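You operate a simulated robot arm through the tools that you are given. There is no shell and no other tool. Be economical: measure what you need, move in short steps, check, and stop when the job is done.

You run a simulated robot arm. Do the job below in one go: nothing can be reset, and whatever is moved stays where it is left.

Task
Open the fence gate wide and pin it open with the drop rod.
Fine: turn the latch and lift the rod first; the rod goes down into the short yellow post.

It is judged by the outcome, as a careful person would: the job done as asked, and still so three seconds after it is handed in. It fails if anything else is knocked over, pushed out of place, dropped, spilled or broken.

Robot
A 6-joint arm with a fingered hand, fixed in place. Base frame: the origin is at the foot of the arm, x ahead of it, y to its left, z up. Units: mm, rad, N and s.
With the tool pointing down near the work surface it reaches from about 220 to 680 mm from the base axis. Its first joint turns from -2.897 to 2.897 rad. Payload 4 kg.
The tool frame sits at the grasp point between the pads (the TCP): z along the fingers, y along the line on which they close. The tips reach 26 mm beyond it. Largest opening 148 mm; the body of the gripper starts 73 mm behind the TCP. The gripper is a hand of 3 fingers: y runs from the thumb to the fingers, the wrist lies at [0, 0, -239] in the tool frame.
Orientation is that of the tool frame in the base frame, as [roll, pitch, yaw] about the fixed x, y, z axes, in that order (R = Rz(yaw) Ry(pitch) Rx(roll)). With the fingers straight down and closing along the base's y, the tool's x points along the base's -x, its y along +y and its z along -z.

Tools
- The arm moves only by the tool move_arm. Its argument "deltas" is a list that holds one entry, the list of rows, each a list of 6 numbers: the turn, a rotation vector about the tool's x, y, z in units of 120 degrees (1.0 is 120 degrees), then the shift along the tool's x, y, z in units of 200 mm (1.0 is 200 mm). In form: [[[wx, wy, wz, tx, ty, tz], ...]]. A call has 1 to 20 rows; each row is the pose to reach, as a shift and turn from the pose commanded when the call began, along the tool's axes at that moment. A call with a number of a shift or a turn outside -1 to 1 is refused whole. Each row takes 0.2 s and may step no farther than 50 mm and 0.15 rad from the row before; otherwise, the whole call is refused. Where a pose cannot be reached the arm comes as near as it can. A force on the tool above 80 N (or 10 N above the force at the start of the call, whichever is more), or a blocked arm, ends the call early, and 0.2 s more pass. In this call time passes only in rows, and 0.2 s behind the last. It gives the time, the measured TCP pose, the force on the tool (base axes), the opening and the grip force at its end, in the units of the frame above (readings bear some noise), with the torque about the TCP (base axes, N m) and any sound that the robot's microphone picked up.
- Cameras (640 x 400 px; columns grow to the right, rows downward): "scene" is fixed at [400.3, 649.6, 1670.6]; the picture's right is [-0.91, -0.42, 0.00], its down [-0.34, 0.75, -0.56] and it looks along [0.23, -0.51, -0.83] (base axes); focal length 269 px, centre (320, 200). "wrist" rides on the gripper at [67, -39, -90] in the tool frame; the picture's right is [0.50, 0.87, 0.00], its down [-0.66, 0.38, -0.65] and it looks along [-0.57, 0.33, 0.76] (tool axes); focal length 222 px, centre (320, 200). There is no depth. A picture from a camera that has moved, and an enlarged one, comes with that camera's place and axes in the base frame and with its lens.
- capture(camera): a new picture of that camera. The clock stands still meanwhile.
- lift_body(by): slides the trunk up (or, below 0, down) by that many mm; the arm rides with it, the base frame stays. It gives what a move gives, with no picture.
- curl_fingers(finger1, finger2, thumb_bend): sets how far each is bent, from 0 (flat) to 1 (curled in); at 0.3 the hand is open as for a grip, at 0.7 the pads meet at the TCP. One left out holds its place. A second passes; each finger stops where it meets its share of the squeeze, and holds until it gets a number again. It is the only way to open and close the hand. It gives what a move gives, with no picture; readings hold the bend of each and the force on the fingers (four entries, about 0 where the hand has none), thumb and palm.
- enlarge(camera, box): a new picture of the part [left, top, right, bottom] of that camera's present view, enlarged. The clock stands still meanwhile.
- hand_in(): hands the job in; it is judged then, once.

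Go step by step. Nothing tells you positions but the pictures and the camera data: compare them with the known pose of the tool, close in by small moves and look again before you grip or let go. The budget is 120 turns and 68 pictures, counting those below and the enlarged ones. Unless the task says otherwise, let go and move clear before handing in, and close with one line.

The tools are called after "Call:" as a command line: name --argument value ..., lists and objects as JSON in quotes. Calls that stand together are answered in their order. move_arm: Moves the arm, as the interface text tells. Its arguments: {"type":"object","properties":{"deltas":{"type":"array","items":{"type":"array","items":{"type":"array","items":{"type":"number"}}}}},"required":["deltas"]} The other tools are called the same way: lift_body (by) slides the trunk up or down; curl_fingers (finger1, finger2, thumb_bend) moves the fingers one by one; capture (camera) takes a picture; enlarge (camera, box) takes an enlarged picture of a part of a camera's view; hand_in () hands the job in.

At the start:

```text
clock: 0.0
tcp_pos: [415.2, 78.4, 1298.2]
tcp_rot: [3.141, 0.002, 3.141]
ft_force: [-0.1, 0.2, -0.2]
torque: [-0.01, 0.0, -0.03]
gripper_width: 148.0
grasp_force: 0.0
shape: jaw
bend: [0.3, 0.3, 0.3]
finger forces: [0.0, 0.0, 0.0, 0.0, 0.1, 0.1]
trunk travel left (down, up): [-275.0, 42.0]
```

scene: 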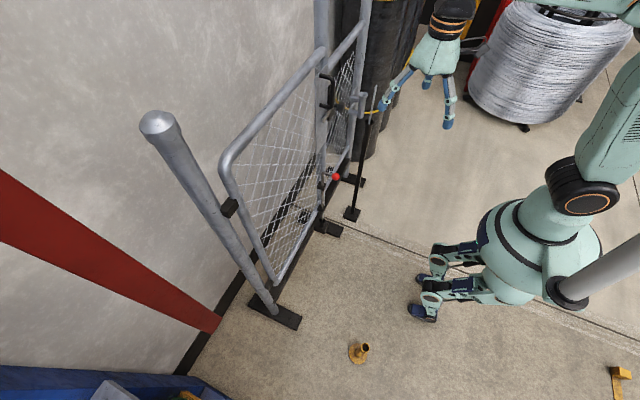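
wrist: 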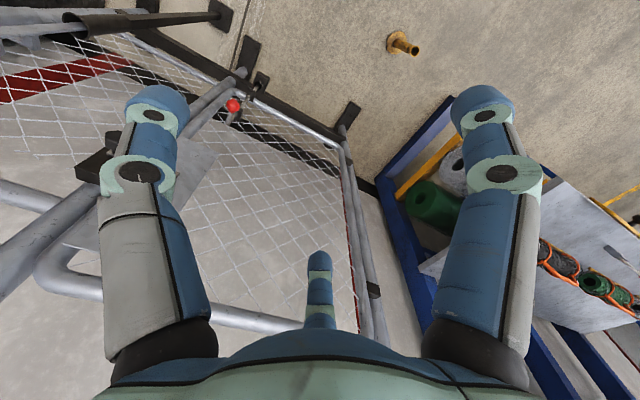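

I see a gate in a tube frame with a mesh leaf, a latch and a drop rod with a red knob near the hand, and a yellow socket post on the floor. I'll look closer first.

Call:
enlarge --camera "scene" --box '[290, 60, 410, 240]'

Call:
enlarge --camera "wrist" --box '[60, 0, 380, 200]'

Call:
enlarge --camera "scene" --box '[200, 0, 440, 150]'

```text
2.22 times, centred on (350, 150) of scene
camera zoom: at [400.3, 649.6, 1670.6], right [-0.91, -0.42, 0.0], down [-0.34, 0.75, -0.56], along [0.23, -0.51, -0.83], focal length 598 px, centre (253, 311)
```

zoom: 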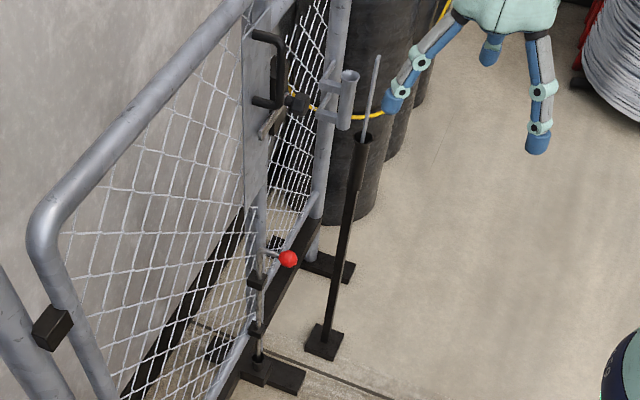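

```text
2.00 times, centred on (220, 100) of wrist
camera zoom: at [347.4, 39.0, 1389.6], right [-0.5, 0.87, 0.0], down [0.65, 0.38, 0.65], along [0.57, 0.33, -0.76], focal length 444 px, centre (520, 400)
```

zoom: 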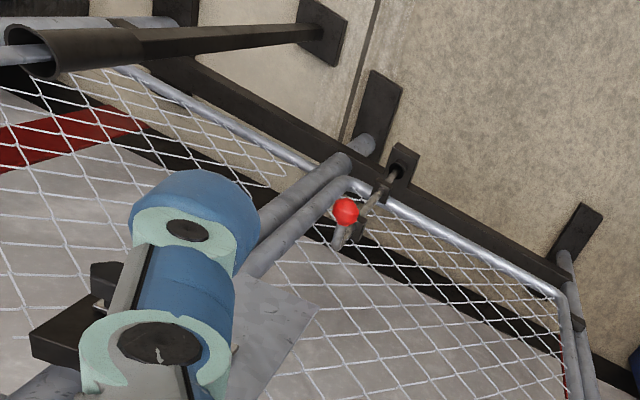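

```text
2.67 times, centred on (320, 75) of scene
camera zoom: at [400.3, 649.6, 1670.6], right [-0.91, -0.42, 0.0], down [-0.34, 0.75, -0.56], along [0.23, -0.51, -0.83], focal length 718 px, centre (320, 533)
```

zoom: 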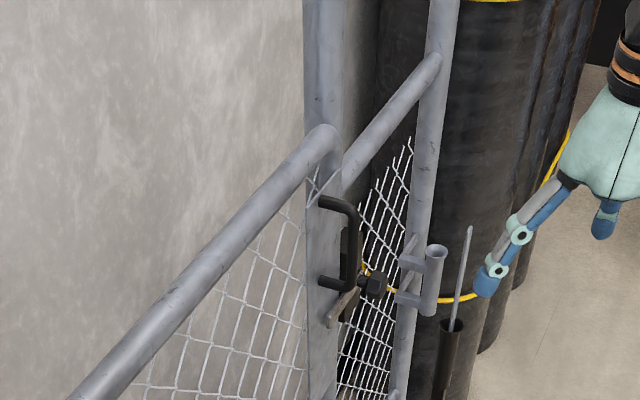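

The knob of the rod is near (646,-68,745), with the yellow post near (277,436,0) and the hinge post near (785,460). I'll shift the hand to get a clear wrist view of the latch and rod.

Call:
move_arm --deltas '[[[0, 0, 0.025, 0.06, -0.2, 0], [0, 0, 0.05, 0.12, -0.4, 0], [0, 0, 0.075, 0.18, -0.6, 0], [0, 0, 0.1, 0.24, -0.8, 0], [0, 0, 0.125, 0.3, -1.0, 0]]]'

Call:
capture --camera "wrist"

Call:
enlarge --camera "wrist" --box '[180, 20, 340, 120]'

Call:
enlarge --camera "wrist" --box '[150, 120, 340, 240]'

```text
clock: 1.2
tcp_pos: [354.8, -122.7, 1299.9]
tcp_rot: [3.142, 0.002, 2.88]
ft_force: [-0.2, 0.0, 0.2]
torque: [0.01, -0.01, 0.0]
gripper_width: 147.9
grasp_force: 0.0
shape: jaw
bend: [0.3, 0.3, 0.3]
finger forces: [0.0, 0.0, 0.1, 0.0, 0.0, 0.1]
trunk travel left (down, up): [-275.0, 42.0]
```

```text
62 pictures are left
camera wrist: at [279.5, -142.8, 1389.5], right [-0.26, 0.97, 0.0], down [0.73, 0.2, 0.65], along [0.63, 0.17, -0.76], focal length 222 px, centre (320, 200)
```

wrist: 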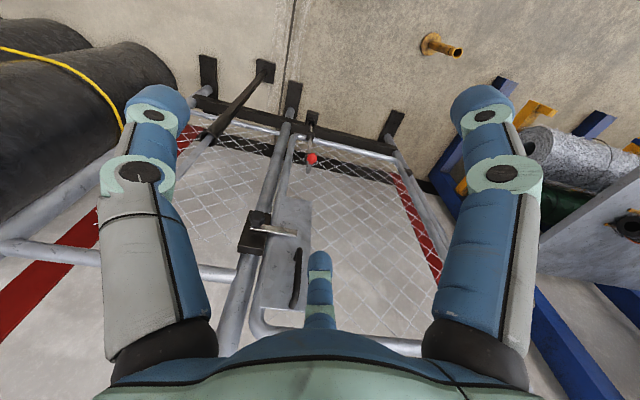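

```text
4.00 times, centred on (260, 70) of wrist
camera zoom: at [279.5, -142.8, 1389.5], right [-0.26, 0.97, 0.0], down [0.73, 0.2, 0.65], along [0.63, 0.17, -0.76], focal length 888 px, centre (560, 720)
```

zoom: 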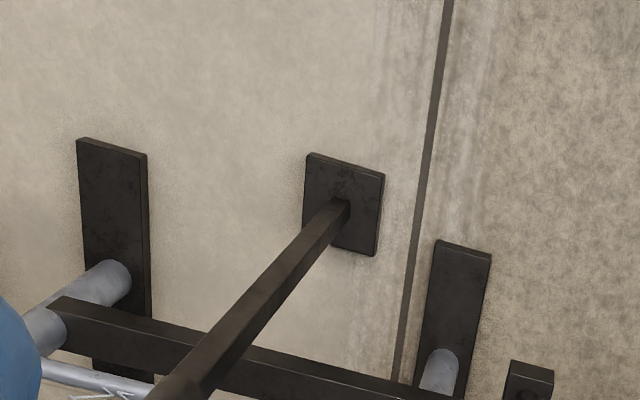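

```text
3.33 times, centred on (245, 180) of wrist
camera zoom: at [279.5, -142.8, 1389.5], right [-0.26, 0.97, 0.0], down [0.73, 0.2, 0.65], along [0.63, 0.17, -0.76], focal length 740 px, centre (570, 267)
```

zoom: 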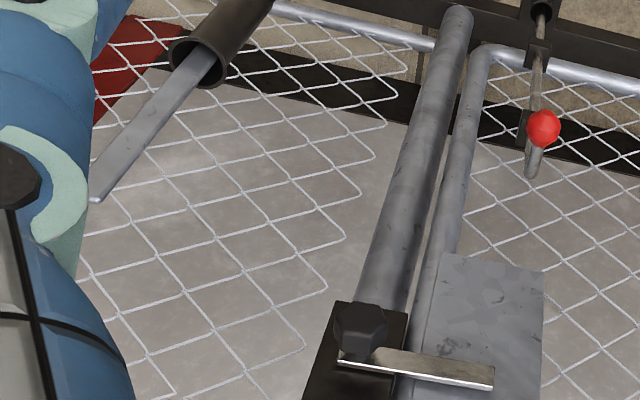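

The latch is a flat bar pivoting on the post at about (691,-190,1008), its tip near y=-86; the rod knob is at about (647,-71,740). I'll enlarge the rod and the yellow post for precision.

Call:
enlarge --camera "scene" --box '[296, 155, 376, 235]'

Call:
enlarge --camera "wrist" --box '[270, 90, 360, 180]'

Call:
enlarge --camera "scene" --box '[330, 325, 390, 375]'

Call:
enlarge --camera "wrist" --box '[400, 20, 480, 70]'

Call:
enlarge --camera "scene" --box '[130, 90, 330, 330]'

```text
5.00 times, centred on (336, 195) of scene
camera zoom: at [400.3, 649.6, 1670.6], right [-0.91, -0.42, 0.0], down [-0.34, 0.75, -0.56], along [0.23, -0.51, -0.83], focal length 1346 px, centre (240, 225)
```

zoom: 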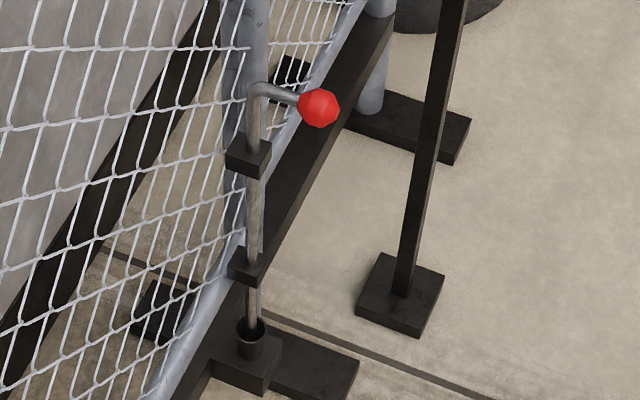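

```text
4.44 times, centred on (315, 135) of wrist
camera zoom: at [279.5, -142.8, 1389.5], right [-0.26, 0.97, 0.0], down [0.73, 0.2, 0.65], along [0.63, 0.17, -0.76], focal length 987 px, centre (342, 489)
```

zoom: 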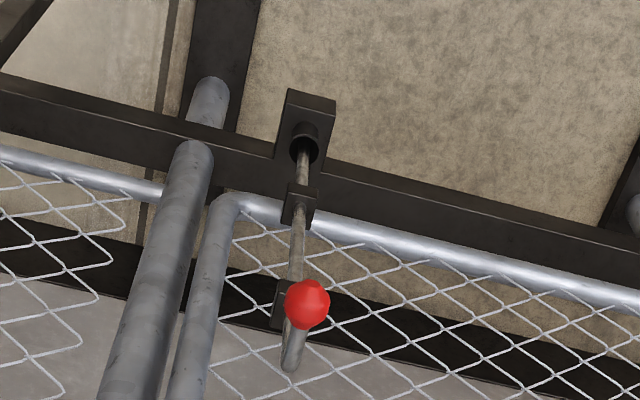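

```text
8.00 times, centred on (360, 350) of scene
camera zoom: at [400.3, 649.6, 1670.6], right [-0.91, -0.42, 0.0], down [-0.34, 0.75, -0.56], along [0.23, -0.51, -0.83], focal length 2154 px, centre (0, -1000)
```

zoom: 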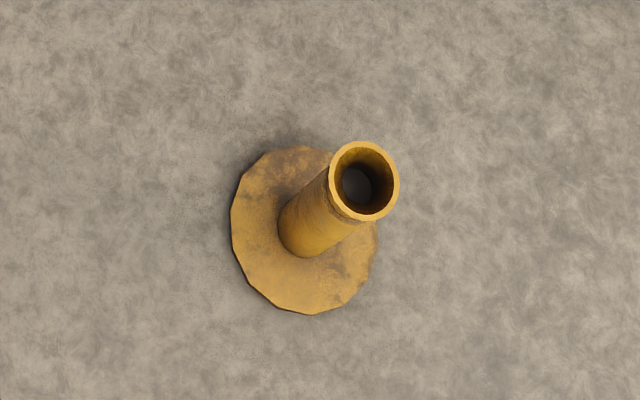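

```text
8.00 times, centred on (440, 45) of wrist
camera zoom: at [279.5, -142.8, 1389.5], right [-0.26, 0.97, 0.0], down [0.73, 0.2, 0.65], along [0.63, 0.17, -0.76], focal length 1777 px, centre (-640, 1440)
```

zoom: 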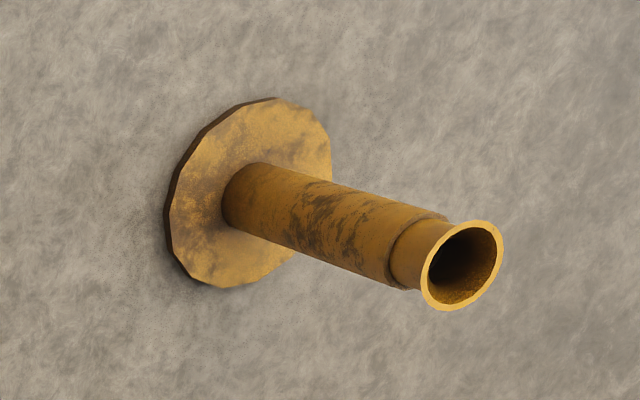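

```text
1.67 times, centred on (230, 210) of scene
camera zoom: at [400.3, 649.6, 1670.6], right [-0.91, -0.42, 0.0], down [-0.34, 0.75, -0.56], along [0.23, -0.51, -0.83], focal length 449 px, centre (470, 183)
```

zoom: 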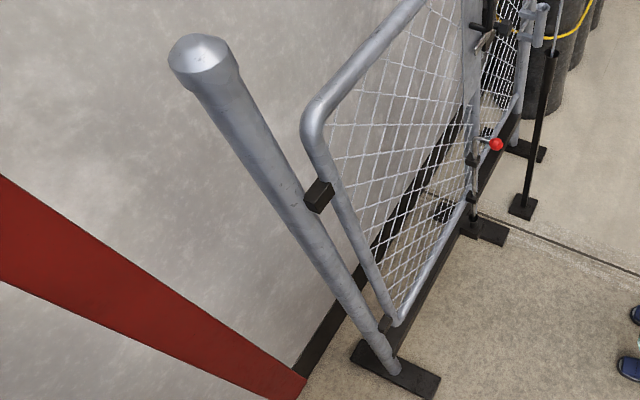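

The latch bar lies flat across the gate edge (pivot (691,-190,1008), tip y≈-86), and the hinge is near (746,412). First I tilt the hand forward toward the latch, staying well short of the gate.

Call:
move_arm --deltas '[[[-0.0073, -0.0552, -0.0126, -0.109, 0.0337, 0.111], [-0.0146, -0.1104, -0.0252, -0.218, 0.0674, 0.222], [-0.0218, -0.1657, -0.0378, -0.327, 0.1012, 0.333], [-0.0291, -0.2209, -0.0504, -0.436, 0.1349, 0.444], [-0.0364, -0.2761, -0.0629, -0.544, 0.1686, 0.556], [-0.0437, -0.3313, -0.0755, -0.653, 0.2023, 0.667], [-0.0509, -0.3866, -0.0881, -0.762, 0.236, 0.778], [-0.0582, -0.4418, -0.1007, -0.871, 0.2698, 0.889], [-0.0655, -0.497, -0.1133, -0.98, 0.3035, 1.0]]]'

Call:
curl_fingers --finger1 0.7 --finger2 0.7 --thumb_bend 0.7

Call:
capture --camera "wrist"

Call:
capture --camera "scene"

```text
clock: 3.2
tcp_pos: [567.8, -107.2, 1175.2]
tcp_rot: [3.125, 0.92, 3.097]
ft_force: [-0.5, -0.7, -0.5]
torque: [0.0, 0.0, -0.03]
gripper_width: 148.1
grasp_force: 0.0
shape: jaw
bend: [0.3, 0.3, 0.3]
finger forces: [0.1, 0.0, 0.0, 0.0, 0.1, 0.0]
out of reach, approached as far as the arm can: row 8, 9
trunk travel left (down, up): [-275.0, 42.0]
```

```text
clock: 4.2
tcp_pos: [566.5, -107.4, 1174.5]
tcp_rot: [3.125, 0.919, 3.099]
ft_force: [0.5, 0.2, 0.4]
torque: [-0.04, -0.01, 0.02]
gripper_width: 0.2
grasp_force: 0.1
shape: fingers
bend: [0.69, 0.69, 0.7]
finger forces: [0.1, 0.0, 0.0, 0.0, 0.0, 0.0]
trunk travel left (down, up): [-275.0, 42.0]
```

```text
54 pictures are left
camera wrist: at [453.0, -142.7, 1175.9], right [-0.28, 0.88, -0.39], down [-0.11, 0.37, 0.92], along [0.95, 0.3, -0.01], focal length 222 px, centre (320, 200)
```

wrist: 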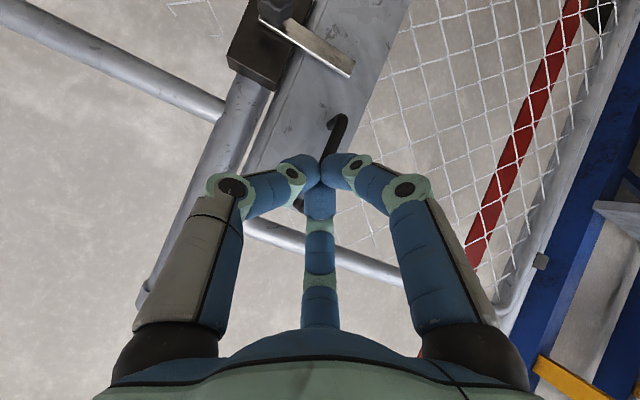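

```text
53 pictures are left
```

scene: 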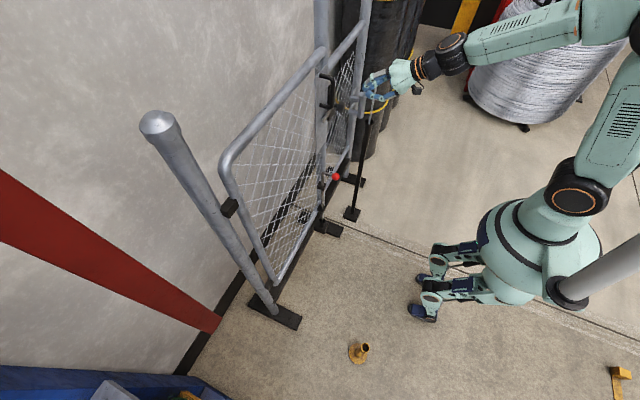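

The arm is at its low limit for this tilt, so I lower the trunk to bring the hand to latch height while staying short of the gate.

Call:
lift_body --by -115

Call:
capture --camera "wrist"

Call:
capture --camera "scene"

```text
clock: 5.7
tcp_pos: [568.0, -106.5, 1059.8]
tcp_rot: [3.127, 0.919, 3.096]
ft_force: [-0.4, -0.1, 0.1]
torque: [-0.04, 0.0, 0.02]
gripper_width: 0.2
grasp_force: 0.1
shape: fingers
bend: [0.69, 0.69, 0.7]
finger forces: [0.1, 0.0, 0.0, 0.0, 0.0, 0.1]
trunk travel left (down, up): [-160.0, 157.0]
```

```text
52 pictures are left
camera wrist: at [453.1, -142.3, 1060.6], right [-0.28, 0.88, -0.39], down [-0.11, 0.37, 0.92], along [0.95, 0.3, -0.01], focal length 222 px, centre (320, 200)
```

wrist: 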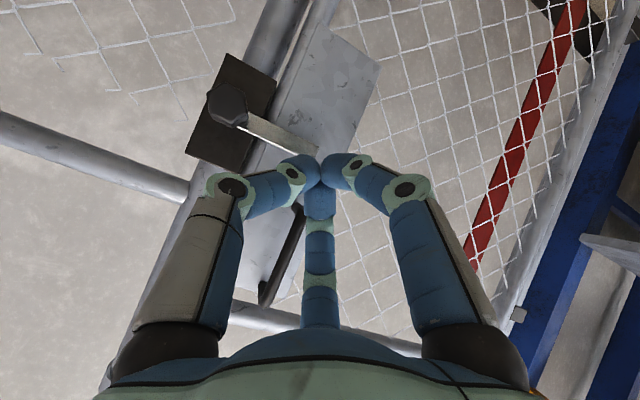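

```text
51 pictures are left
```

scene: 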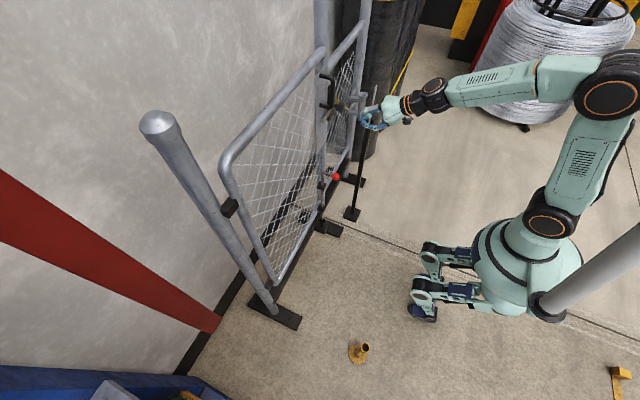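

The bar and pivot are confirmed from here. I bring the closed fingertips to just above the bar near y≈-130.

Call:
move_arm --deltas '[[[0, 0, 0, -0.094, -0.021, 0.133], [0, 0, 0, -0.187, -0.043, 0.266], [0, 0, 0, -0.281, -0.064, 0.4], [0, 0, 0, -0.34, -0.078, 0.483], [0, 0, 0, -0.374, -0.0855, 0.532]]]'

Call:
capture --camera "wrist"

Call:
enlarge --camera "scene" --box '[310, 70, 410, 150]'

```text
clock: 6.9
tcp_pos: [697.4, -128.2, 1054.2]
tcp_rot: [3.126, 0.92, 3.097]
ft_force: [-0.7, -0.4, 0.2]
torque: [-0.03, 0.0, 0.02]
gripper_width: 0.5
grasp_force: 0.0
shape: fingers
bend: [0.69, 0.69, 0.7]
finger forces: [0.0, 0.0, 0.0, 0.0, 0.1, 0.0]
trunk travel left (down, up): [-160.0, 157.0]
```

```text
50 pictures are left
camera wrist: at [583.2, -162.8, 1055.3], right [-0.28, 0.88, -0.39], down [-0.11, 0.37, 0.92], along [0.95, 0.3, -0.01], focal length 222 px, centre (320, 200)
```

wrist: 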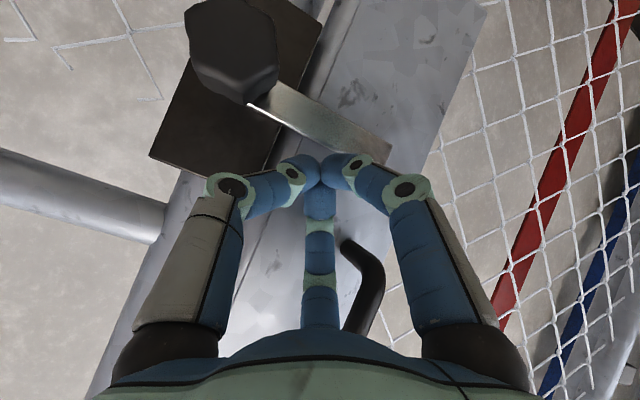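

```text
5.00 times, centred on (360, 110) of scene
camera zoom: at [400.3, 649.6, 1670.6], right [-0.91, -0.42, 0.0], down [-0.34, 0.75, -0.56], along [0.23, -0.51, -0.83], focal length 1346 px, centre (120, 650)
```

zoom: 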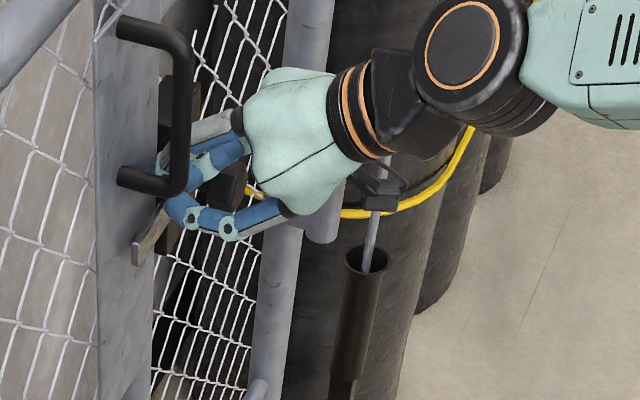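

The fingertips sit just above the bar, beside the plate. Now I push the bar down a first part of its arc.

Call:
move_arm --deltas '[[[0, 0, 0, 0.044, 0.006, 0.033], [0, 0, 0, 0.088, 0.0125, 0.066], [0, 0, 0, 0.132, 0.019, 0.099], [0, 0, 0, 0.1755, 0.025, 0.1325]]]'

Call:
capture --camera "wrist"

```text
clock: 7.9
tcp_pos: [694.5, -121.7, 1016.4]
tcp_rot: [3.129, 0.929, 3.101]
ft_force: [-10.7, 2.5, 30.3]
torque: [-0.03, -0.98, 0.09]
gripper_width: 0.0
grasp_force: 15.1
shape: fingers
bend: [0.7, 0.6, 0.7]
finger forces: [0.1, 30.2, 0.0, 0.0, 0.0, 0.1]
trunk travel left (down, up): [-160.0, 157.0]
```

```text
48 pictures are left
camera wrist: at [579.4, -157.0, 1016.7], right [-0.27, 0.88, -0.39], down [-0.12, 0.38, 0.92], along [0.95, 0.3, 0.0], focal length 222 px, centre (320, 200)
```

wrist: 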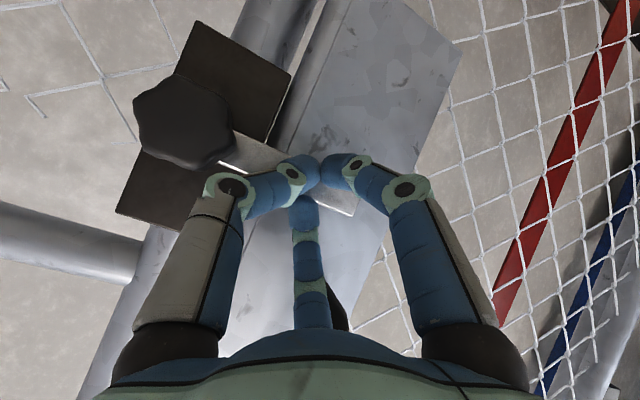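

Only one finger caught the bar's top edge and it flexed; the bar barely moved. I'll back off and instead grip the bar with thumb below and fingers above, hand horizontal, then turn it along its arc.

Call:
move_arm --deltas '[[[0, 0, 0, -0.12, 0, -0.09], [0, 0, 0, -0.12, 0, -0.25], [0, 0, 0, 0.0, 0.02, -0.4], [0, 0, 0, 0.13, 0.03, -0.54], [0, 0, 0, 0.258, 0.044, -0.668]]]'

Call:
move_arm --deltas '[[[-0.0203, -0.0203, 0.0601, 0, 0, 0], [-0.0406, -0.0406, 0.1202, 0, 0, 0], [-0.0609, -0.0609, 0.1803, 0, 0, 0], [-0.0811, -0.0811, 0.2404, 0, 0, 0], [-0.1014, -0.1014, 0.3005, 0, 0, 0], [-0.1217, -0.1217, 0.3606, 0, 0, 0], [-0.142, -0.142, 0.4206, 0, 0, 0], [-0.1623, -0.1623, 0.4807, 0, 0, 0], [-0.1826, -0.1826, 0.5408, 0, 0, 0], [-0.2028, -0.2028, 0.6009, 0, 0, 0], [-0.2231, -0.2231, 0.661, 0, 0, 0], [-0.2434, -0.2434, 0.7211, 0, 0, 0]]]'

Call:
curl_fingers --finger1 0.45 --finger2 0.45 --thumb_bend 0.45

Call:
capture --camera "wrist"

Call:
enlarge --camera "scene" --box '[310, 60, 470, 180]'

```text
clock: 9.1
tcp_pos: [558.0, -108.7, 1054.4]
tcp_rot: [3.124, 0.911, 3.096]
ft_force: [-0.4, -1.1, 0.3]
torque: [0.0, 0.0, 0.04]
gripper_width: 0.2
grasp_force: 0.1
shape: fingers
bend: [0.7, 0.69, 0.7]
finger forces: [0.0, 0.1, 0.0, 0.1, 0.1, 0.1]
trunk travel left (down, up): [-160.0, 157.0]
```

```text
clock: 11.7
tcp_pos: [560.3, -110.0, 1051.1]
tcp_rot: [1.569, -0.012, 1.541]
ft_force: [-0.3, -0.7, -0.2]
torque: [0.03, 0.02, -0.03]
gripper_width: 0.0
grasp_force: 0.0
shape: fingers
bend: [0.7, 0.69, 0.7]
finger forces: [0.0, 0.0, 0.0, 0.0, 0.0, 0.1]
out of reach, approached as far as the arm can: row 1, 2, 3, 4, 5, 6, 7, 8, 9, 10
trunk travel left (down, up): [-160.0, 157.0]
```

```text
clock: 12.7
tcp_pos: [559.8, -110.3, 1050.9]
tcp_rot: [1.571, -0.012, 1.541]
ft_force: [-0.1, -0.1, -0.3]
torque: [0.03, 0.0, 0.0]
gripper_width: 77.9
grasp_force: 0.0
shape: fingers
bend: [0.45, 0.45, 0.45]
finger forces: [0.0, 0.1, 0.0, 0.0, 0.1, 0.1]
trunk travel left (down, up): [-160.0, 157.0]
```

```text
47 pictures are left
camera wrist: at [471.6, -39.2, 1012.6], right [0.02, 0.49, 0.87], down [-0.67, -0.64, 0.37], along [0.74, -0.59, 0.32], focal length 222 px, centre (320, 200)
```

wrist: 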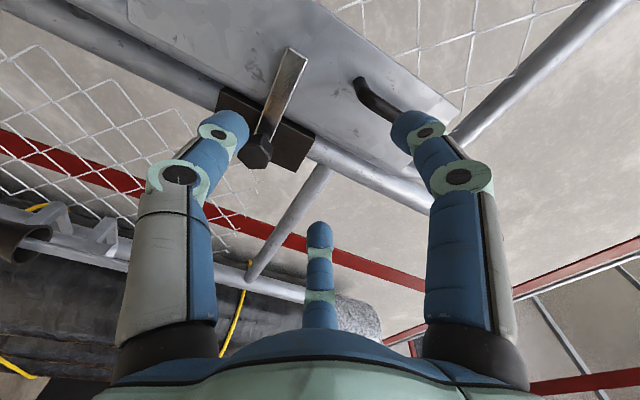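

```text
3.33 times, centred on (390, 120) of scene
camera zoom: at [400.3, 649.6, 1670.6], right [-0.91, -0.42, 0.0], down [-0.34, 0.75, -0.56], along [0.23, -0.51, -0.83], focal length 898 px, centre (87, 467)
```

zoom: 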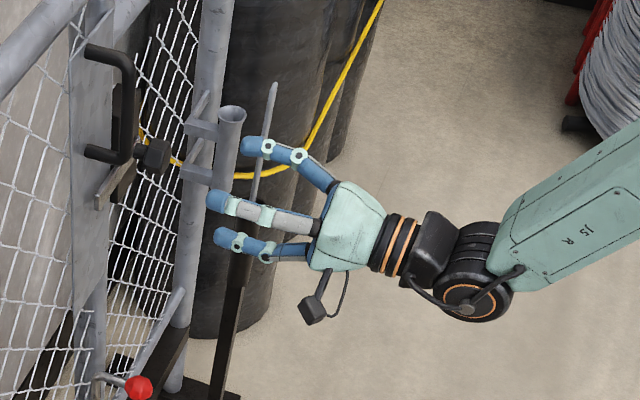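

The hand is now horizontal with thumb below and fingers above, open 78 mm. I lower to bar height and advance so the digits straddle the bar.

Call:
move_arm --deltas '[[[0, 0, 0, 0, -0.22, 0], [0, 0, 0, 0.003, -0.22, 0.17], [0, 0, 0, 0.006, -0.22, 0.34], [0, 0, 0, 0.01, -0.22, 0.51], [0, 0, 0, 0.01, -0.22, 0.6], [0, 0, 0, 0.01, -0.22, 0.675]]]'

Call:
capture --camera "wrist"

Call:
enlarge --camera "scene" --box '[310, 70, 410, 150]'

```text
clock: 14.1
tcp_pos: [694.8, -126.3, 1010.8]
tcp_rot: [1.574, -0.01, 1.558]
ft_force: [-0.6, 0.1, -0.8]
torque: [0.04, 0.01, 0.01]
gripper_width: 78.3
grasp_force: 0.0
shape: fingers
bend: [0.45, 0.45, 0.45]
finger forces: [0.0, 0.0, 0.0, 0.0, 0.0, 0.1]
out of reach, approached as far as the arm can: row 2, 3, 4, 5, 6
trunk travel left (down, up): [-160.0, 157.0]
```

```text
45 pictures are left
camera wrist: at [604.3, -56.2, 972.3], right [0.01, 0.49, 0.87], down [-0.66, -0.65, 0.37], along [0.75, -0.58, 0.32], focal length 222 px, centre (320, 200)
```

wrist: 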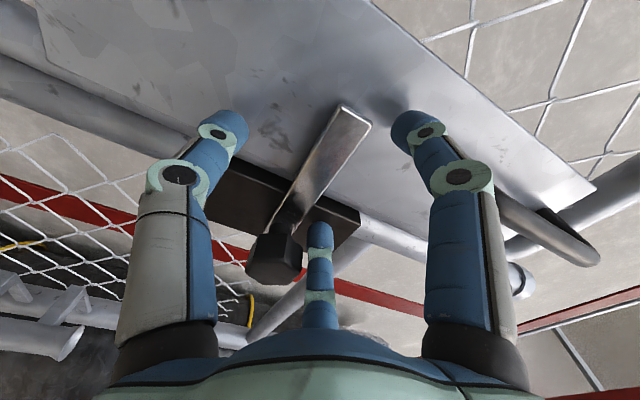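

```text
5.00 times, centred on (360, 110) of scene
camera zoom: at [400.3, 649.6, 1670.6], right [-0.91, -0.42, 0.0], down [-0.34, 0.75, -0.56], along [0.23, -0.51, -0.83], focal length 1346 px, centre (120, 650)
```

zoom: 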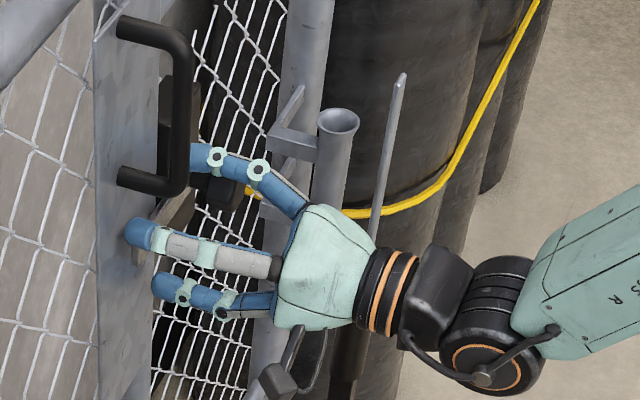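

The bar is between thumb and fingers. I close on it.

Call:
curl_fingers --finger1 0.7 --finger2 0.7 --thumb_bend 0.7

Call:
capture --camera "wrist"

```text
clock: 15.1
tcp_pos: [693.9, -125.9, 1011.0]
tcp_rot: [1.573, -0.011, 1.56]
ft_force: [1.8, 0.5, 10.1]
torque: [0.0, -0.31, -0.02]
gripper_width: 11.7
grasp_force: 6.5
shape: fingers
bend: [0.65, 0.65, 0.69]
finger forces: [5.8, 5.8, 0.0, 0.0, 1.7, 0.1]
trunk travel left (down, up): [-160.0, 157.0]
```

```text
43 pictures are left
camera wrist: at [603.4, -56.2, 973.3], right [0.01, 0.49, 0.87], down [-0.66, -0.65, 0.37], along [0.75, -0.58, 0.32], focal length 222 px, centre (320, 200)
```

wrist: 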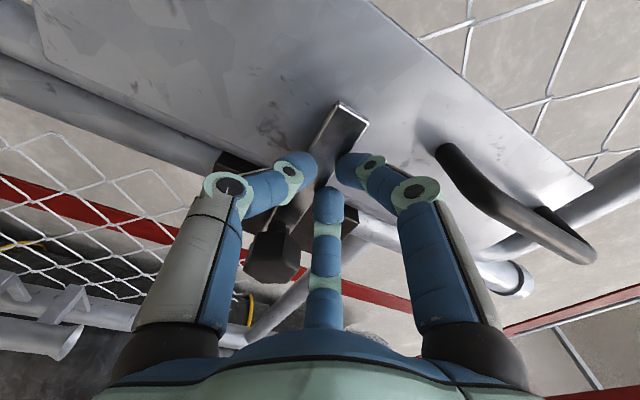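

The bar is held by all three digits. I turn it down 15° about its pivot as a test.

Call:
move_arm --deltas '[[[0, 0, -0.0625, -0.0025, -0.042, 0], [0, 0, -0.125, -0.011, -0.083, 0]]]'

Call:
capture --camera "wrist"

```text
clock: 15.7
tcp_pos: [709.2, -155.1, 1024.8]
tcp_rot: [1.593, 0.213, 1.6]
ft_force: [-56.2, 17.2, 3.5]
torque: [-0.11, -0.25, 0.66]
gripper_width: 0.0
grasp_force: 34.6
shape: fingers
bend: [0.72, 0.71, 0.76]
finger forces: [35.5, 0.0, 0.1, 0.1, 32.9, 0.0]
out of reach, approached as far as the arm can: row 1, 2
trunk travel left (down, up): [-160.0, 157.0]
```

```text
42 pictures are left
camera wrist: at [615.9, -99.0, 974.7], right [0.0, 0.67, 0.74], down [-0.63, -0.58, 0.52], along [0.78, -0.47, 0.42], focal length 222 px, centre (320, 200)
```

wrist: 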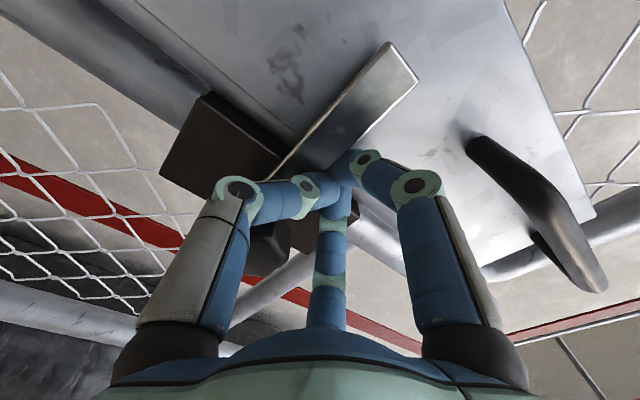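

The arm ran short of reach and slipped. I open, back off, and lower the trunk further to gain reach.

Call:
curl_fingers --finger1 0.45 --finger2 0.45 --thumb_bend 0.45

Call:
move_arm --deltas '[[[0, 0, 0, 0, 0, -0.2], [0, 0, 0, 0, 0, -0.4], [0, 0, 0.05, 0.01, 0.04, -0.6], [0, 0, 0.125, 0.03, 0.08, -0.7]]]'

Call:
lift_body --by -120

Call:
capture --camera "scene"

```text
clock: 16.7
tcp_pos: [711.1, -155.6, 1027.6]
tcp_rot: [1.588, 0.213, 1.596]
ft_force: [-34.8, 16.9, 13.1]
torque: [-0.11, -0.11, 0.41]
gripper_width: 11.1
grasp_force: 30.7
shape: fingers
bend: [0.79, 0.73, 0.85]
finger forces: [10.3, 20.5, 0.0, 0.0, 30.4, 0.0]
trunk travel left (down, up): [-160.0, 157.0]
```

```text
refused: row 4 steps farther than a row can; nothing moved
```

```text
clock: 17.4
tcp_pos: [711.9, -153.6, 992.5]
tcp_rot: [1.544, 0.217, 1.595]
ft_force: [-54.4, 16.4, 26.3]
torque: [-0.33, -1.51, 0.86]
gripper_width: 24.2
grasp_force: 43.7
shape: fingers
bend: [0.77, 0.77, 0.91]
finger forces: [35.3, 31.8, 0.0, 0.0, 20.8, 0.0]
trunk travel left (down, up): [-108.0, 209.0]
stopped: the force on the tool passed its limit at 88 N (the readings are from after the stop); the commanded pose is now the measured one
```

```text
41 pictures are left
```

scene: 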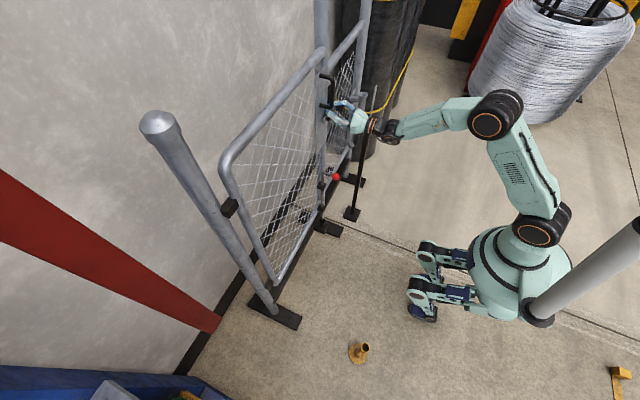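

The trunk move happened in contact and stopped safely; now I retract straight back from the gate.

Call:
move_arm --deltas '[[[0, 0, 0, 0, 0, -0.15], [0, 0, 0, 0, 0, -0.35], [0, 0, 0, 0, 0, -0.55], [0, 0, 0, 0, 0, -0.7]]]'

Call:
capture --camera "wrist"

```text
clock: 18.4
tcp_pos: [579.5, -169.4, 988.9]
tcp_rot: [1.567, 0.206, 1.604]
ft_force: [0.2, -0.1, 0.5]
torque: [-0.02, -0.01, 0.01]
gripper_width: 78.8
grasp_force: 0.1
shape: fingers
bend: [0.45, 0.45, 0.45]
finger forces: [0.0, 0.0, 0.1, 0.1, 0.1, 0.0]
out of reach, approached as far as the arm can: row 2, 3, 4
trunk travel left (down, up): [-108.0, 209.0]
```

```text
40 pictures are left
camera wrist: at [487.6, -114.5, 936.4], right [-0.02, 0.67, 0.75], down [-0.63, -0.59, 0.5], along [0.77, -0.46, 0.44], focal length 222 px, centre (320, 200)
```

wrist: 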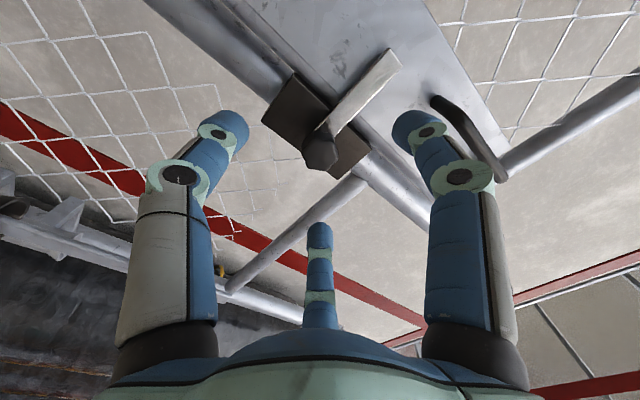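

The bar still hasn't moved, so it may only turn upward. I'll roll the hand level (palm roll 0), closed tips, and plan to push the bar up from beneath.

Call:
move_arm --deltas '[[[0, 0, -0.065, 0.0314, -0.004, 0], [0, 0, -0.13, 0.063, -0.008, 0], [0, 0, -0.195, 0.094, -0.011, 0], [0, 0, -0.26, 0.126, -0.015, 0], [0, 0, -0.325, 0.157, -0.019, 0], [0, 0, -0.39, 0.188, -0.023, 0], [0, 0, -0.455, 0.22, -0.027, 0], [0, 0, -0.52, 0.251, -0.03, 0], [0, 0, -0.585, 0.283, -0.034, 0], [0, 0, -0.65, 0.314, -0.038, 0]]]'

Call:
curl_fingers --finger1 0.7 --finger2 0.7 --thumb_bend 0.7

Call:
capture --camera "wrist"

```text
clock: 20.6
tcp_pos: [610.5, -133.1, 1151.7]
tcp_rot: [2.488, 1.138, 2.492]
ft_force: [0.4, -0.2, -0.3]
torque: [-0.01, 0.03, 0.01]
gripper_width: 79.1
grasp_force: 0.0
shape: fingers
bend: [0.45, 0.45, 0.45]
finger forces: [0.1, 0.0, 0.0, 0.0, 0.0, 0.0]
out of reach, approached as far as the arm can: row 1, 2, 3, 4, 5, 6, 7, 8, 9, 10
trunk travel left (down, up): [-108.0, 209.0]
```

```text
clock: 21.6
tcp_pos: [609.9, -132.4, 1152.5]
tcp_rot: [2.484, 1.141, 2.487]
ft_force: [-0.2, -0.1, 0.1]
torque: [-0.02, 0.0, -0.01]
gripper_width: 0.3
grasp_force: 0.0
shape: fingers
bend: [0.69, 0.69, 0.7]
finger forces: [0.0, 0.1, 0.0, 0.0, 0.0, 0.0]
trunk travel left (down, up): [-108.0, 209.0]
```

```text
39 pictures are left
camera wrist: at [500.9, -157.1, 1110.3], right [-0.13, 0.96, -0.23], down [-0.38, 0.17, 0.91], along [0.91, 0.21, 0.35], focal length 222 px, centre (320, 200)
```

wrist: 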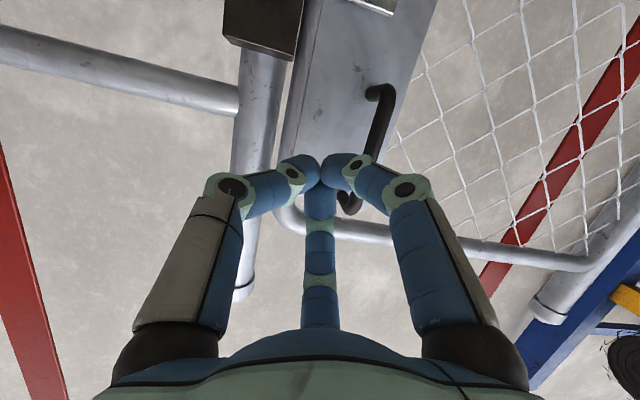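

The arm hits a wrist limit at this height. I lower the trunk fully and see where the hand settles.

Call:
lift_body --by -107

Call:
move_arm --deltas '[[[0, 0, 0, 0, 0, 0], [0, 0, 0, 0, 0, -0.05]]]'

```text
clock: 23.0
tcp_pos: [614.3, -132.7, 1048.6]
tcp_rot: [2.484, 1.138, 2.491]
ft_force: [-0.6, -0.1, 0.3]
torque: [-0.02, 0.01, 0.0]
gripper_width: 0.3
grasp_force: 0.1
shape: fingers
bend: [0.69, 0.69, 0.7]
finger forces: [0.0, 0.0, 0.0, 0.0, 0.1, 0.0]
trunk travel left (down, up): [-1.0, 316.0]
```

```text
clock: 23.6
tcp_pos: [605.0, -132.3, 1052.6]
tcp_rot: [2.488, 1.138, 2.491]
ft_force: [-0.7, 0.0, 0.7]
torque: [0.0, 0.01, 0.0]
gripper_width: 0.1
grasp_force: 0.0
shape: fingers
bend: [0.69, 0.69, 0.7]
finger forces: [0.0, 0.1, 0.0, 0.1, 0.0, 0.0]
trunk travel left (down, up): [-1.0, 316.0]
```

Commanded pose now tracks the measured one. I tilt slightly and drop the closed fingertips below bar level, still 80 mm away from the gate.

Call:
move_arm --deltas '[[[0, 0.045, 0, 0.12, 0.008, 0.042], [0, 0.09, 0, 0.24, 0.016, 0.083], [0, 0.133, 0, 0.3575, 0.024, 0.125]]]'

Call:
capture --camera "wrist"

```text
clock: 24.4
tcp_pos: [606.2, -108.2, 978.7]
tcp_rot: [2.719, 0.896, 2.762]
ft_force: [-0.7, 0.3, -0.2]
torque: [-0.04, 0.01, 0.0]
gripper_width: 0.0
grasp_force: 0.1
shape: fingers
bend: [0.69, 0.69, 0.7]
finger forces: [0.0, 0.0, 0.0, 0.0, 0.0, 0.0]
trunk travel left (down, up): [-1.0, 316.0]
```

```text
38 pictures are left
camera wrist: at [491.1, -140.5, 967.5], right [-0.25, 0.95, -0.17], down [-0.14, 0.14, 0.98], along [0.96, 0.27, 0.09], focal length 222 px, centre (320, 200)
```

wrist: 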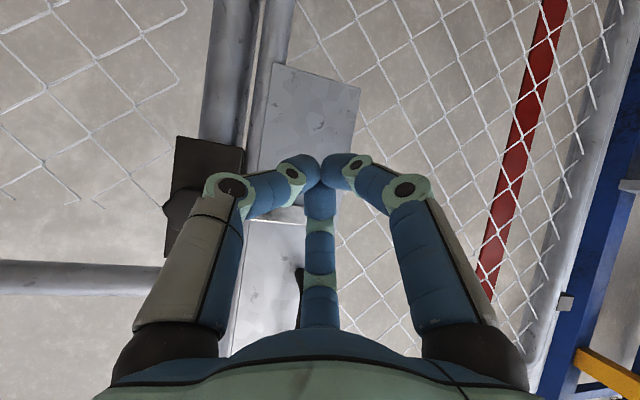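

Good pose, reached cleanly. Forward 95 mm to bring the tips under the bar.

Call:
move_arm --deltas '[[[0, 0, 0, -0.11, 0.008, 0.154], [0, 0, 0, -0.22, 0.016, 0.309], [0, 0, 0, -0.276, 0.0195, 0.386]]]'

Call:
capture --camera "wrist"

Call:
enlarge --camera "scene" --box '[310, 70, 410, 150]'

```text
clock: 25.2
tcp_pos: [699.1, -108.0, 979.3]
tcp_rot: [2.721, 0.897, 2.762]
ft_force: [-4.1, -0.1, -1.3]
torque: [0.03, -0.07, 0.02]
gripper_width: 0.3
grasp_force: 2.3
shape: fingers
bend: [0.69, 0.7, 0.7]
finger forces: [0.0, 4.5, 0.0, 0.1, 0.1, 0.0]
trunk travel left (down, up): [-1.0, 316.0]
```

```text
37 pictures are left
camera wrist: at [585.1, -140.6, 968.4], right [-0.25, 0.95, -0.17], down [-0.14, 0.14, 0.98], along [0.96, 0.27, 0.1], focal length 222 px, centre (320, 200)
```

wrist: 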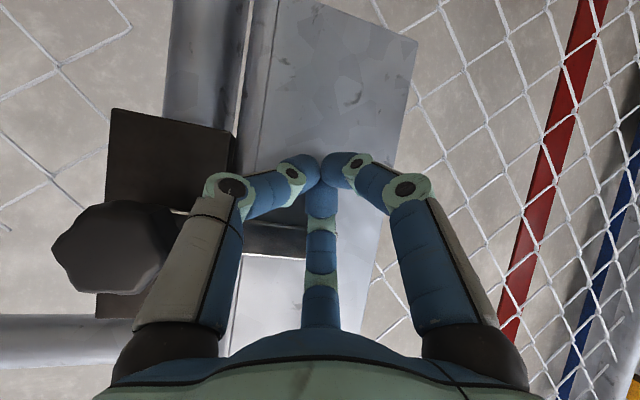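

```text
5.00 times, centred on (360, 110) of scene
camera zoom: at [400.3, 649.6, 1670.6], right [-0.91, -0.42, 0.0], down [-0.34, 0.75, -0.56], along [0.23, -0.51, -0.83], focal length 1346 px, centre (120, 650)
```

zoom: 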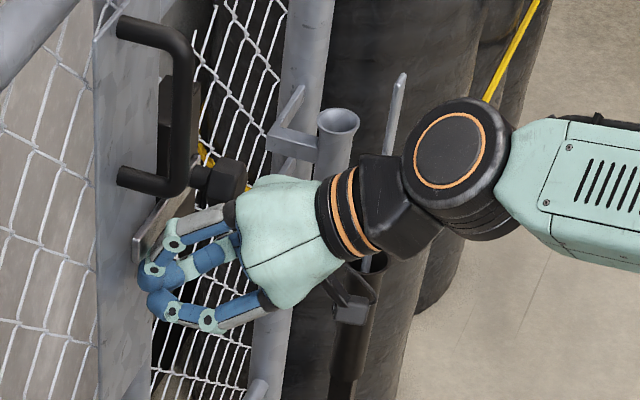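

The tips are under the bar, lightly touching the plate. I ease back slightly and push up 30 mm.

Call:
move_arm --deltas '[[[0, 0, 0, -0.03, 0.013, -0.045], [0, 0, 0, -0.068, 0.025, -0.07], [0, 0, 0, -0.108, 0.038, -0.098]]]'

Call:
capture --camera "wrist"

Call:
enlarge --camera "scene" --box '[310, 70, 410, 150]'

```text
clock: 26.0
tcp_pos: [697.1, -109.5, 1009.7]
tcp_rot: [2.719, 0.898, 2.759]
ft_force: [-3.7, 0.4, -1.5]
torque: [0.0, 0.03, 0.04]
gripper_width: 0.8
grasp_force: 3.5
shape: fingers
bend: [0.69, 0.71, 0.7]
finger forces: [0.0, 7.0, 0.0, 0.0, 0.0, 0.0]
trunk travel left (down, up): [-1.0, 316.0]
```

```text
35 pictures are left
camera wrist: at [582.1, -141.0, 998.4], right [-0.25, 0.95, -0.17], down [-0.14, 0.14, 0.98], along [0.96, 0.27, 0.1], focal length 222 px, centre (320, 200)
```

wrist: 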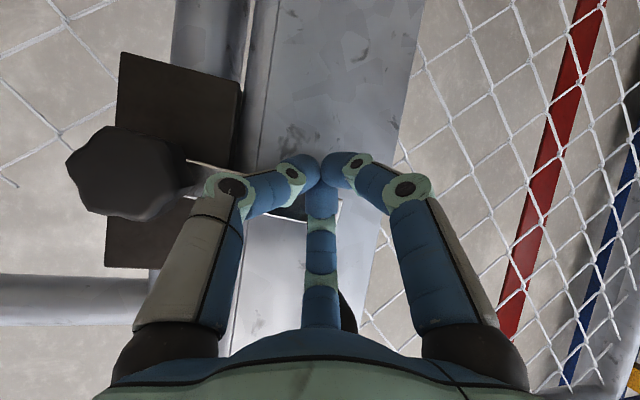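

```text
5.00 times, centred on (360, 110) of scene
camera zoom: at [400.3, 649.6, 1670.6], right [-0.91, -0.42, 0.0], down [-0.34, 0.75, -0.56], along [0.23, -0.51, -0.83], focal length 1346 px, centre (120, 650)
```

zoom: 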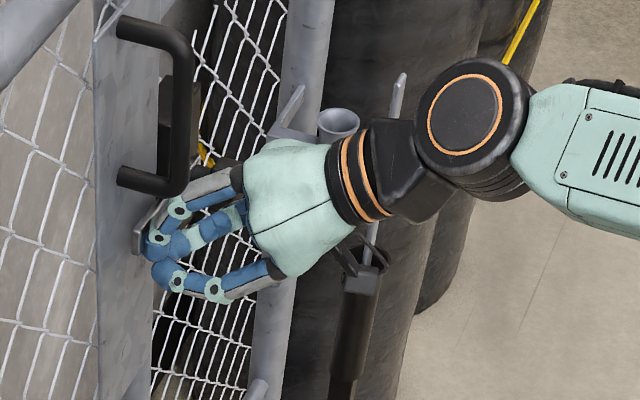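

The finger slid up in front of the bar instead of lifting it. I'll go back to the pinch grip, now with the trunk low so there's reach: retreat, then rotate the hand to thumb-below.

Call:
move_arm --deltas '[[[0, 0, 0, 0.07, 0.003, -0.15], [0, 0, 0, 0.13, 0.006, -0.3], [0, 0, 0, 0.2, 0.009, -0.46], [0, 0, 0, 0.26, 0.012, -0.614]]]'

Call:
move_arm --deltas '[[[-0.0209, -0.0239, 0.0599, 0, 0, 0], [-0.0419, -0.0479, 0.1198, 0, 0, 0], [-0.0628, -0.0718, 0.1797, 0, 0, 0], [-0.0838, -0.0957, 0.2396, 0, 0, 0], [-0.1047, -0.1197, 0.2995, 0, 0, 0], [-0.1256, -0.1436, 0.3594, 0, 0, 0], [-0.1466, -0.1675, 0.4193, 0, 0, 0], [-0.1675, -0.1914, 0.4792, 0, 0, 0], [-0.1885, -0.2154, 0.5391, 0, 0, 0], [-0.2094, -0.2393, 0.599, 0, 0, 0]]]'

Call:
curl_fingers --finger1 0.5 --finger2 0.5 --thumb_bend 0.5

```text
clock: 27.0
tcp_pos: [566.7, -108.9, 1038.6]
tcp_rot: [2.722, 0.897, 2.763]
ft_force: [0.1, 0.1, -0.9]
torque: [0.04, 0.0, 0.04]
gripper_width: 0.1
grasp_force: 0.0
shape: fingers
bend: [0.69, 0.7, 0.7]
finger forces: [0.0, 0.0, 0.0, 0.0, 0.1, 0.0]
trunk travel left (down, up): [-1.0, 316.0]
```

```text
clock: 29.2
tcp_pos: [566.3, -109.1, 1039.3]
tcp_rot: [1.568, -0.002, 1.569]
ft_force: [0.6, -0.2, 0.2]
torque: [0.02, -0.01, -0.01]
gripper_width: 0.5
grasp_force: 0.1
shape: fingers
bend: [0.69, 0.7, 0.7]
finger forces: [0.0, 0.0, 0.1, 0.1, 0.1, 0.0]
trunk travel left (down, up): [-1.0, 316.0]
```

```text
clock: 30.2
tcp_pos: [566.7, -109.0, 1039.4]
tcp_rot: [1.57, 0.0, 1.571]
ft_force: [-0.4, -0.8, 0.2]
torque: [0.03, 0.01, 0.02]
gripper_width: 61.5
grasp_force: 0.0
shape: fingers
bend: [0.5, 0.5, 0.5]
finger forces: [0.0, 0.0, 0.0, 0.0, 0.0, 0.0]
trunk travel left (down, up): [-1.0, 316.0]
```

Reached cleanly this time. Lower 30 mm and advance to straddle the bar.

Call:
move_arm --deltas '[[[0, 0, 0, 0, -0.15, 0], [0, 0, 0, -0.005, -0.15, 0.2], [0, 0, 0, -0.01, -0.15, 0.4], [0, 0, 0, -0.015, -0.15, 0.58], [0, 0, 0, -0.015, -0.15, 0.665]]]'

Call:
capture --camera "wrist"

```text
clock: 31.4
tcp_pos: [699.5, -111.0, 1008.2]
tcp_rot: [1.567, 0.003, 1.571]
ft_force: [-0.3, -0.1, 0.9]
torque: [0.01, 0.01, 0.05]
gripper_width: 61.6
grasp_force: 0.1
shape: fingers
bend: [0.5, 0.5, 0.5]
finger forces: [0.0, 0.0, 0.0, 0.0, 0.1, 0.0]
trunk travel left (down, up): [-1.0, 316.0]
```

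```text
33 pictures are left
camera wrist: at [609.7, -44.7, 969.7], right [0.0, 0.5, 0.87], down [-0.65, -0.65, 0.38], along [0.76, -0.57, 0.33], focal length 222 px, centre (320, 200)
```

wrist: 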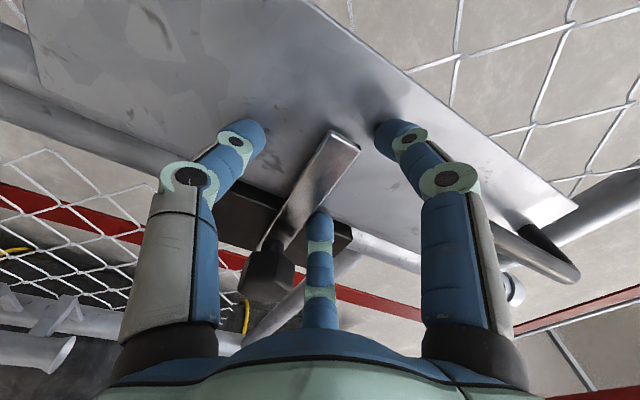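

The bar lies right between the digits. Close on it.

Call:
curl_fingers --finger1 0.72 --finger2 0.72 --thumb_bend 0.72

Call:
move_arm --deltas '[[[0, 0, -0.0417, -0.001, -0.034, 0], [0, 0, -0.0833, -0.006, -0.068, 0]]]'

Call:
capture --camera "wrist"

```text
clock: 32.4
tcp_pos: [697.6, -113.0, 1010.2]
tcp_rot: [1.567, -0.001, 1.571]
ft_force: [5.1, 0.1, 10.2]
torque: [0.03, -0.24, -0.01]
gripper_width: 21.2
grasp_force: 12.0
shape: fingers
bend: [0.62, 0.62, 0.66]
finger forces: [8.5, 8.4, 0.1, 0.1, 7.8, 0.1]
trunk travel left (down, up): [-1.0, 316.0]
```

```text
clock: 33.0
tcp_pos: [698.7, -113.2, 998.6]
tcp_rot: [1.559, 0.176, 1.57]
ft_force: [5.1, 0.8, 28.6]
torque: [0.08, -0.57, 0.05]
gripper_width: 20.1
grasp_force: 14.5
shape: fingers
bend: [0.61, 0.6, 0.72]
finger forces: [14.5, 13.0, 0.1, 0.0, 0.5, 0.0]
trunk travel left (down, up): [-1.0, 316.0]
```

```text
32 pictures are left
camera wrist: at [608.0, -53.0, 948.8], right [-0.01, 0.64, 0.76], down [-0.66, -0.58, 0.48], along [0.75, -0.5, 0.43], focal length 222 px, centre (320, 200)
```

wrist: 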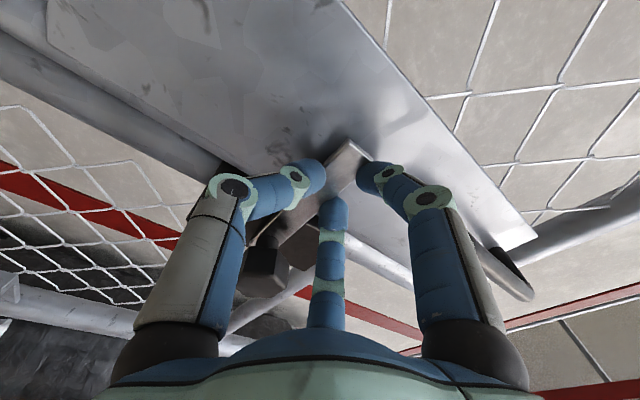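

Downward resists at about 2 N·m with no movement, so I try turning the bar upward while keeping the grip.

Call:
move_arm --deltas '[[[0, 0, 0.05, -0.0045, 0.04, 0], [0, 0, 0.0833, -0.007, 0.067, 0], [0, 0, 0.1417, -0.018, 0.114, 0], [0, 0, 0.2, -0.035, 0.159, 0], [0, 0, 0.25, -0.054, 0.196, 0]]]'

Call:
capture --camera "wrist"

```text
clock: 34.2
tcp_pos: [694.6, -118.0, 1037.6]
tcp_rot: [1.567, -0.351, 1.568]
ft_force: [-32.8, -3.6, -2.6]
torque: [0.05, 0.29, -0.03]
gripper_width: 12.4
grasp_force: 24.6
shape: fingers
bend: [0.65, 0.65, 0.69]
finger forces: [6.9, 7.5, 0.0, 0.0, 34.0, 0.1]
trunk travel left (down, up): [-1.0, 316.0]
```

```text
31 pictures are left
camera wrist: at [605.7, -40.5, 1024.1], right [0.0, 0.17, 0.99], down [-0.66, -0.74, 0.13], along [0.76, -0.65, 0.11], focal length 222 px, centre (320, 200)
```

wrist: 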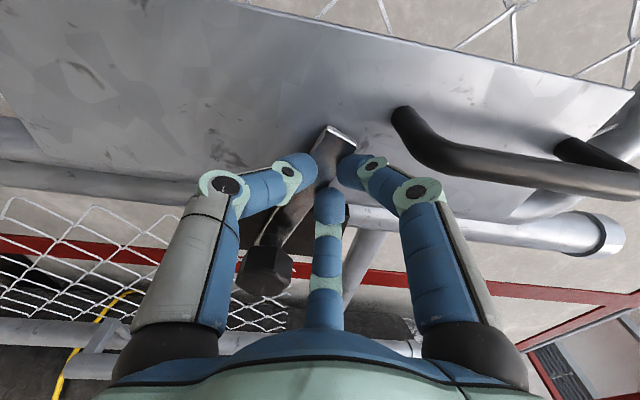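

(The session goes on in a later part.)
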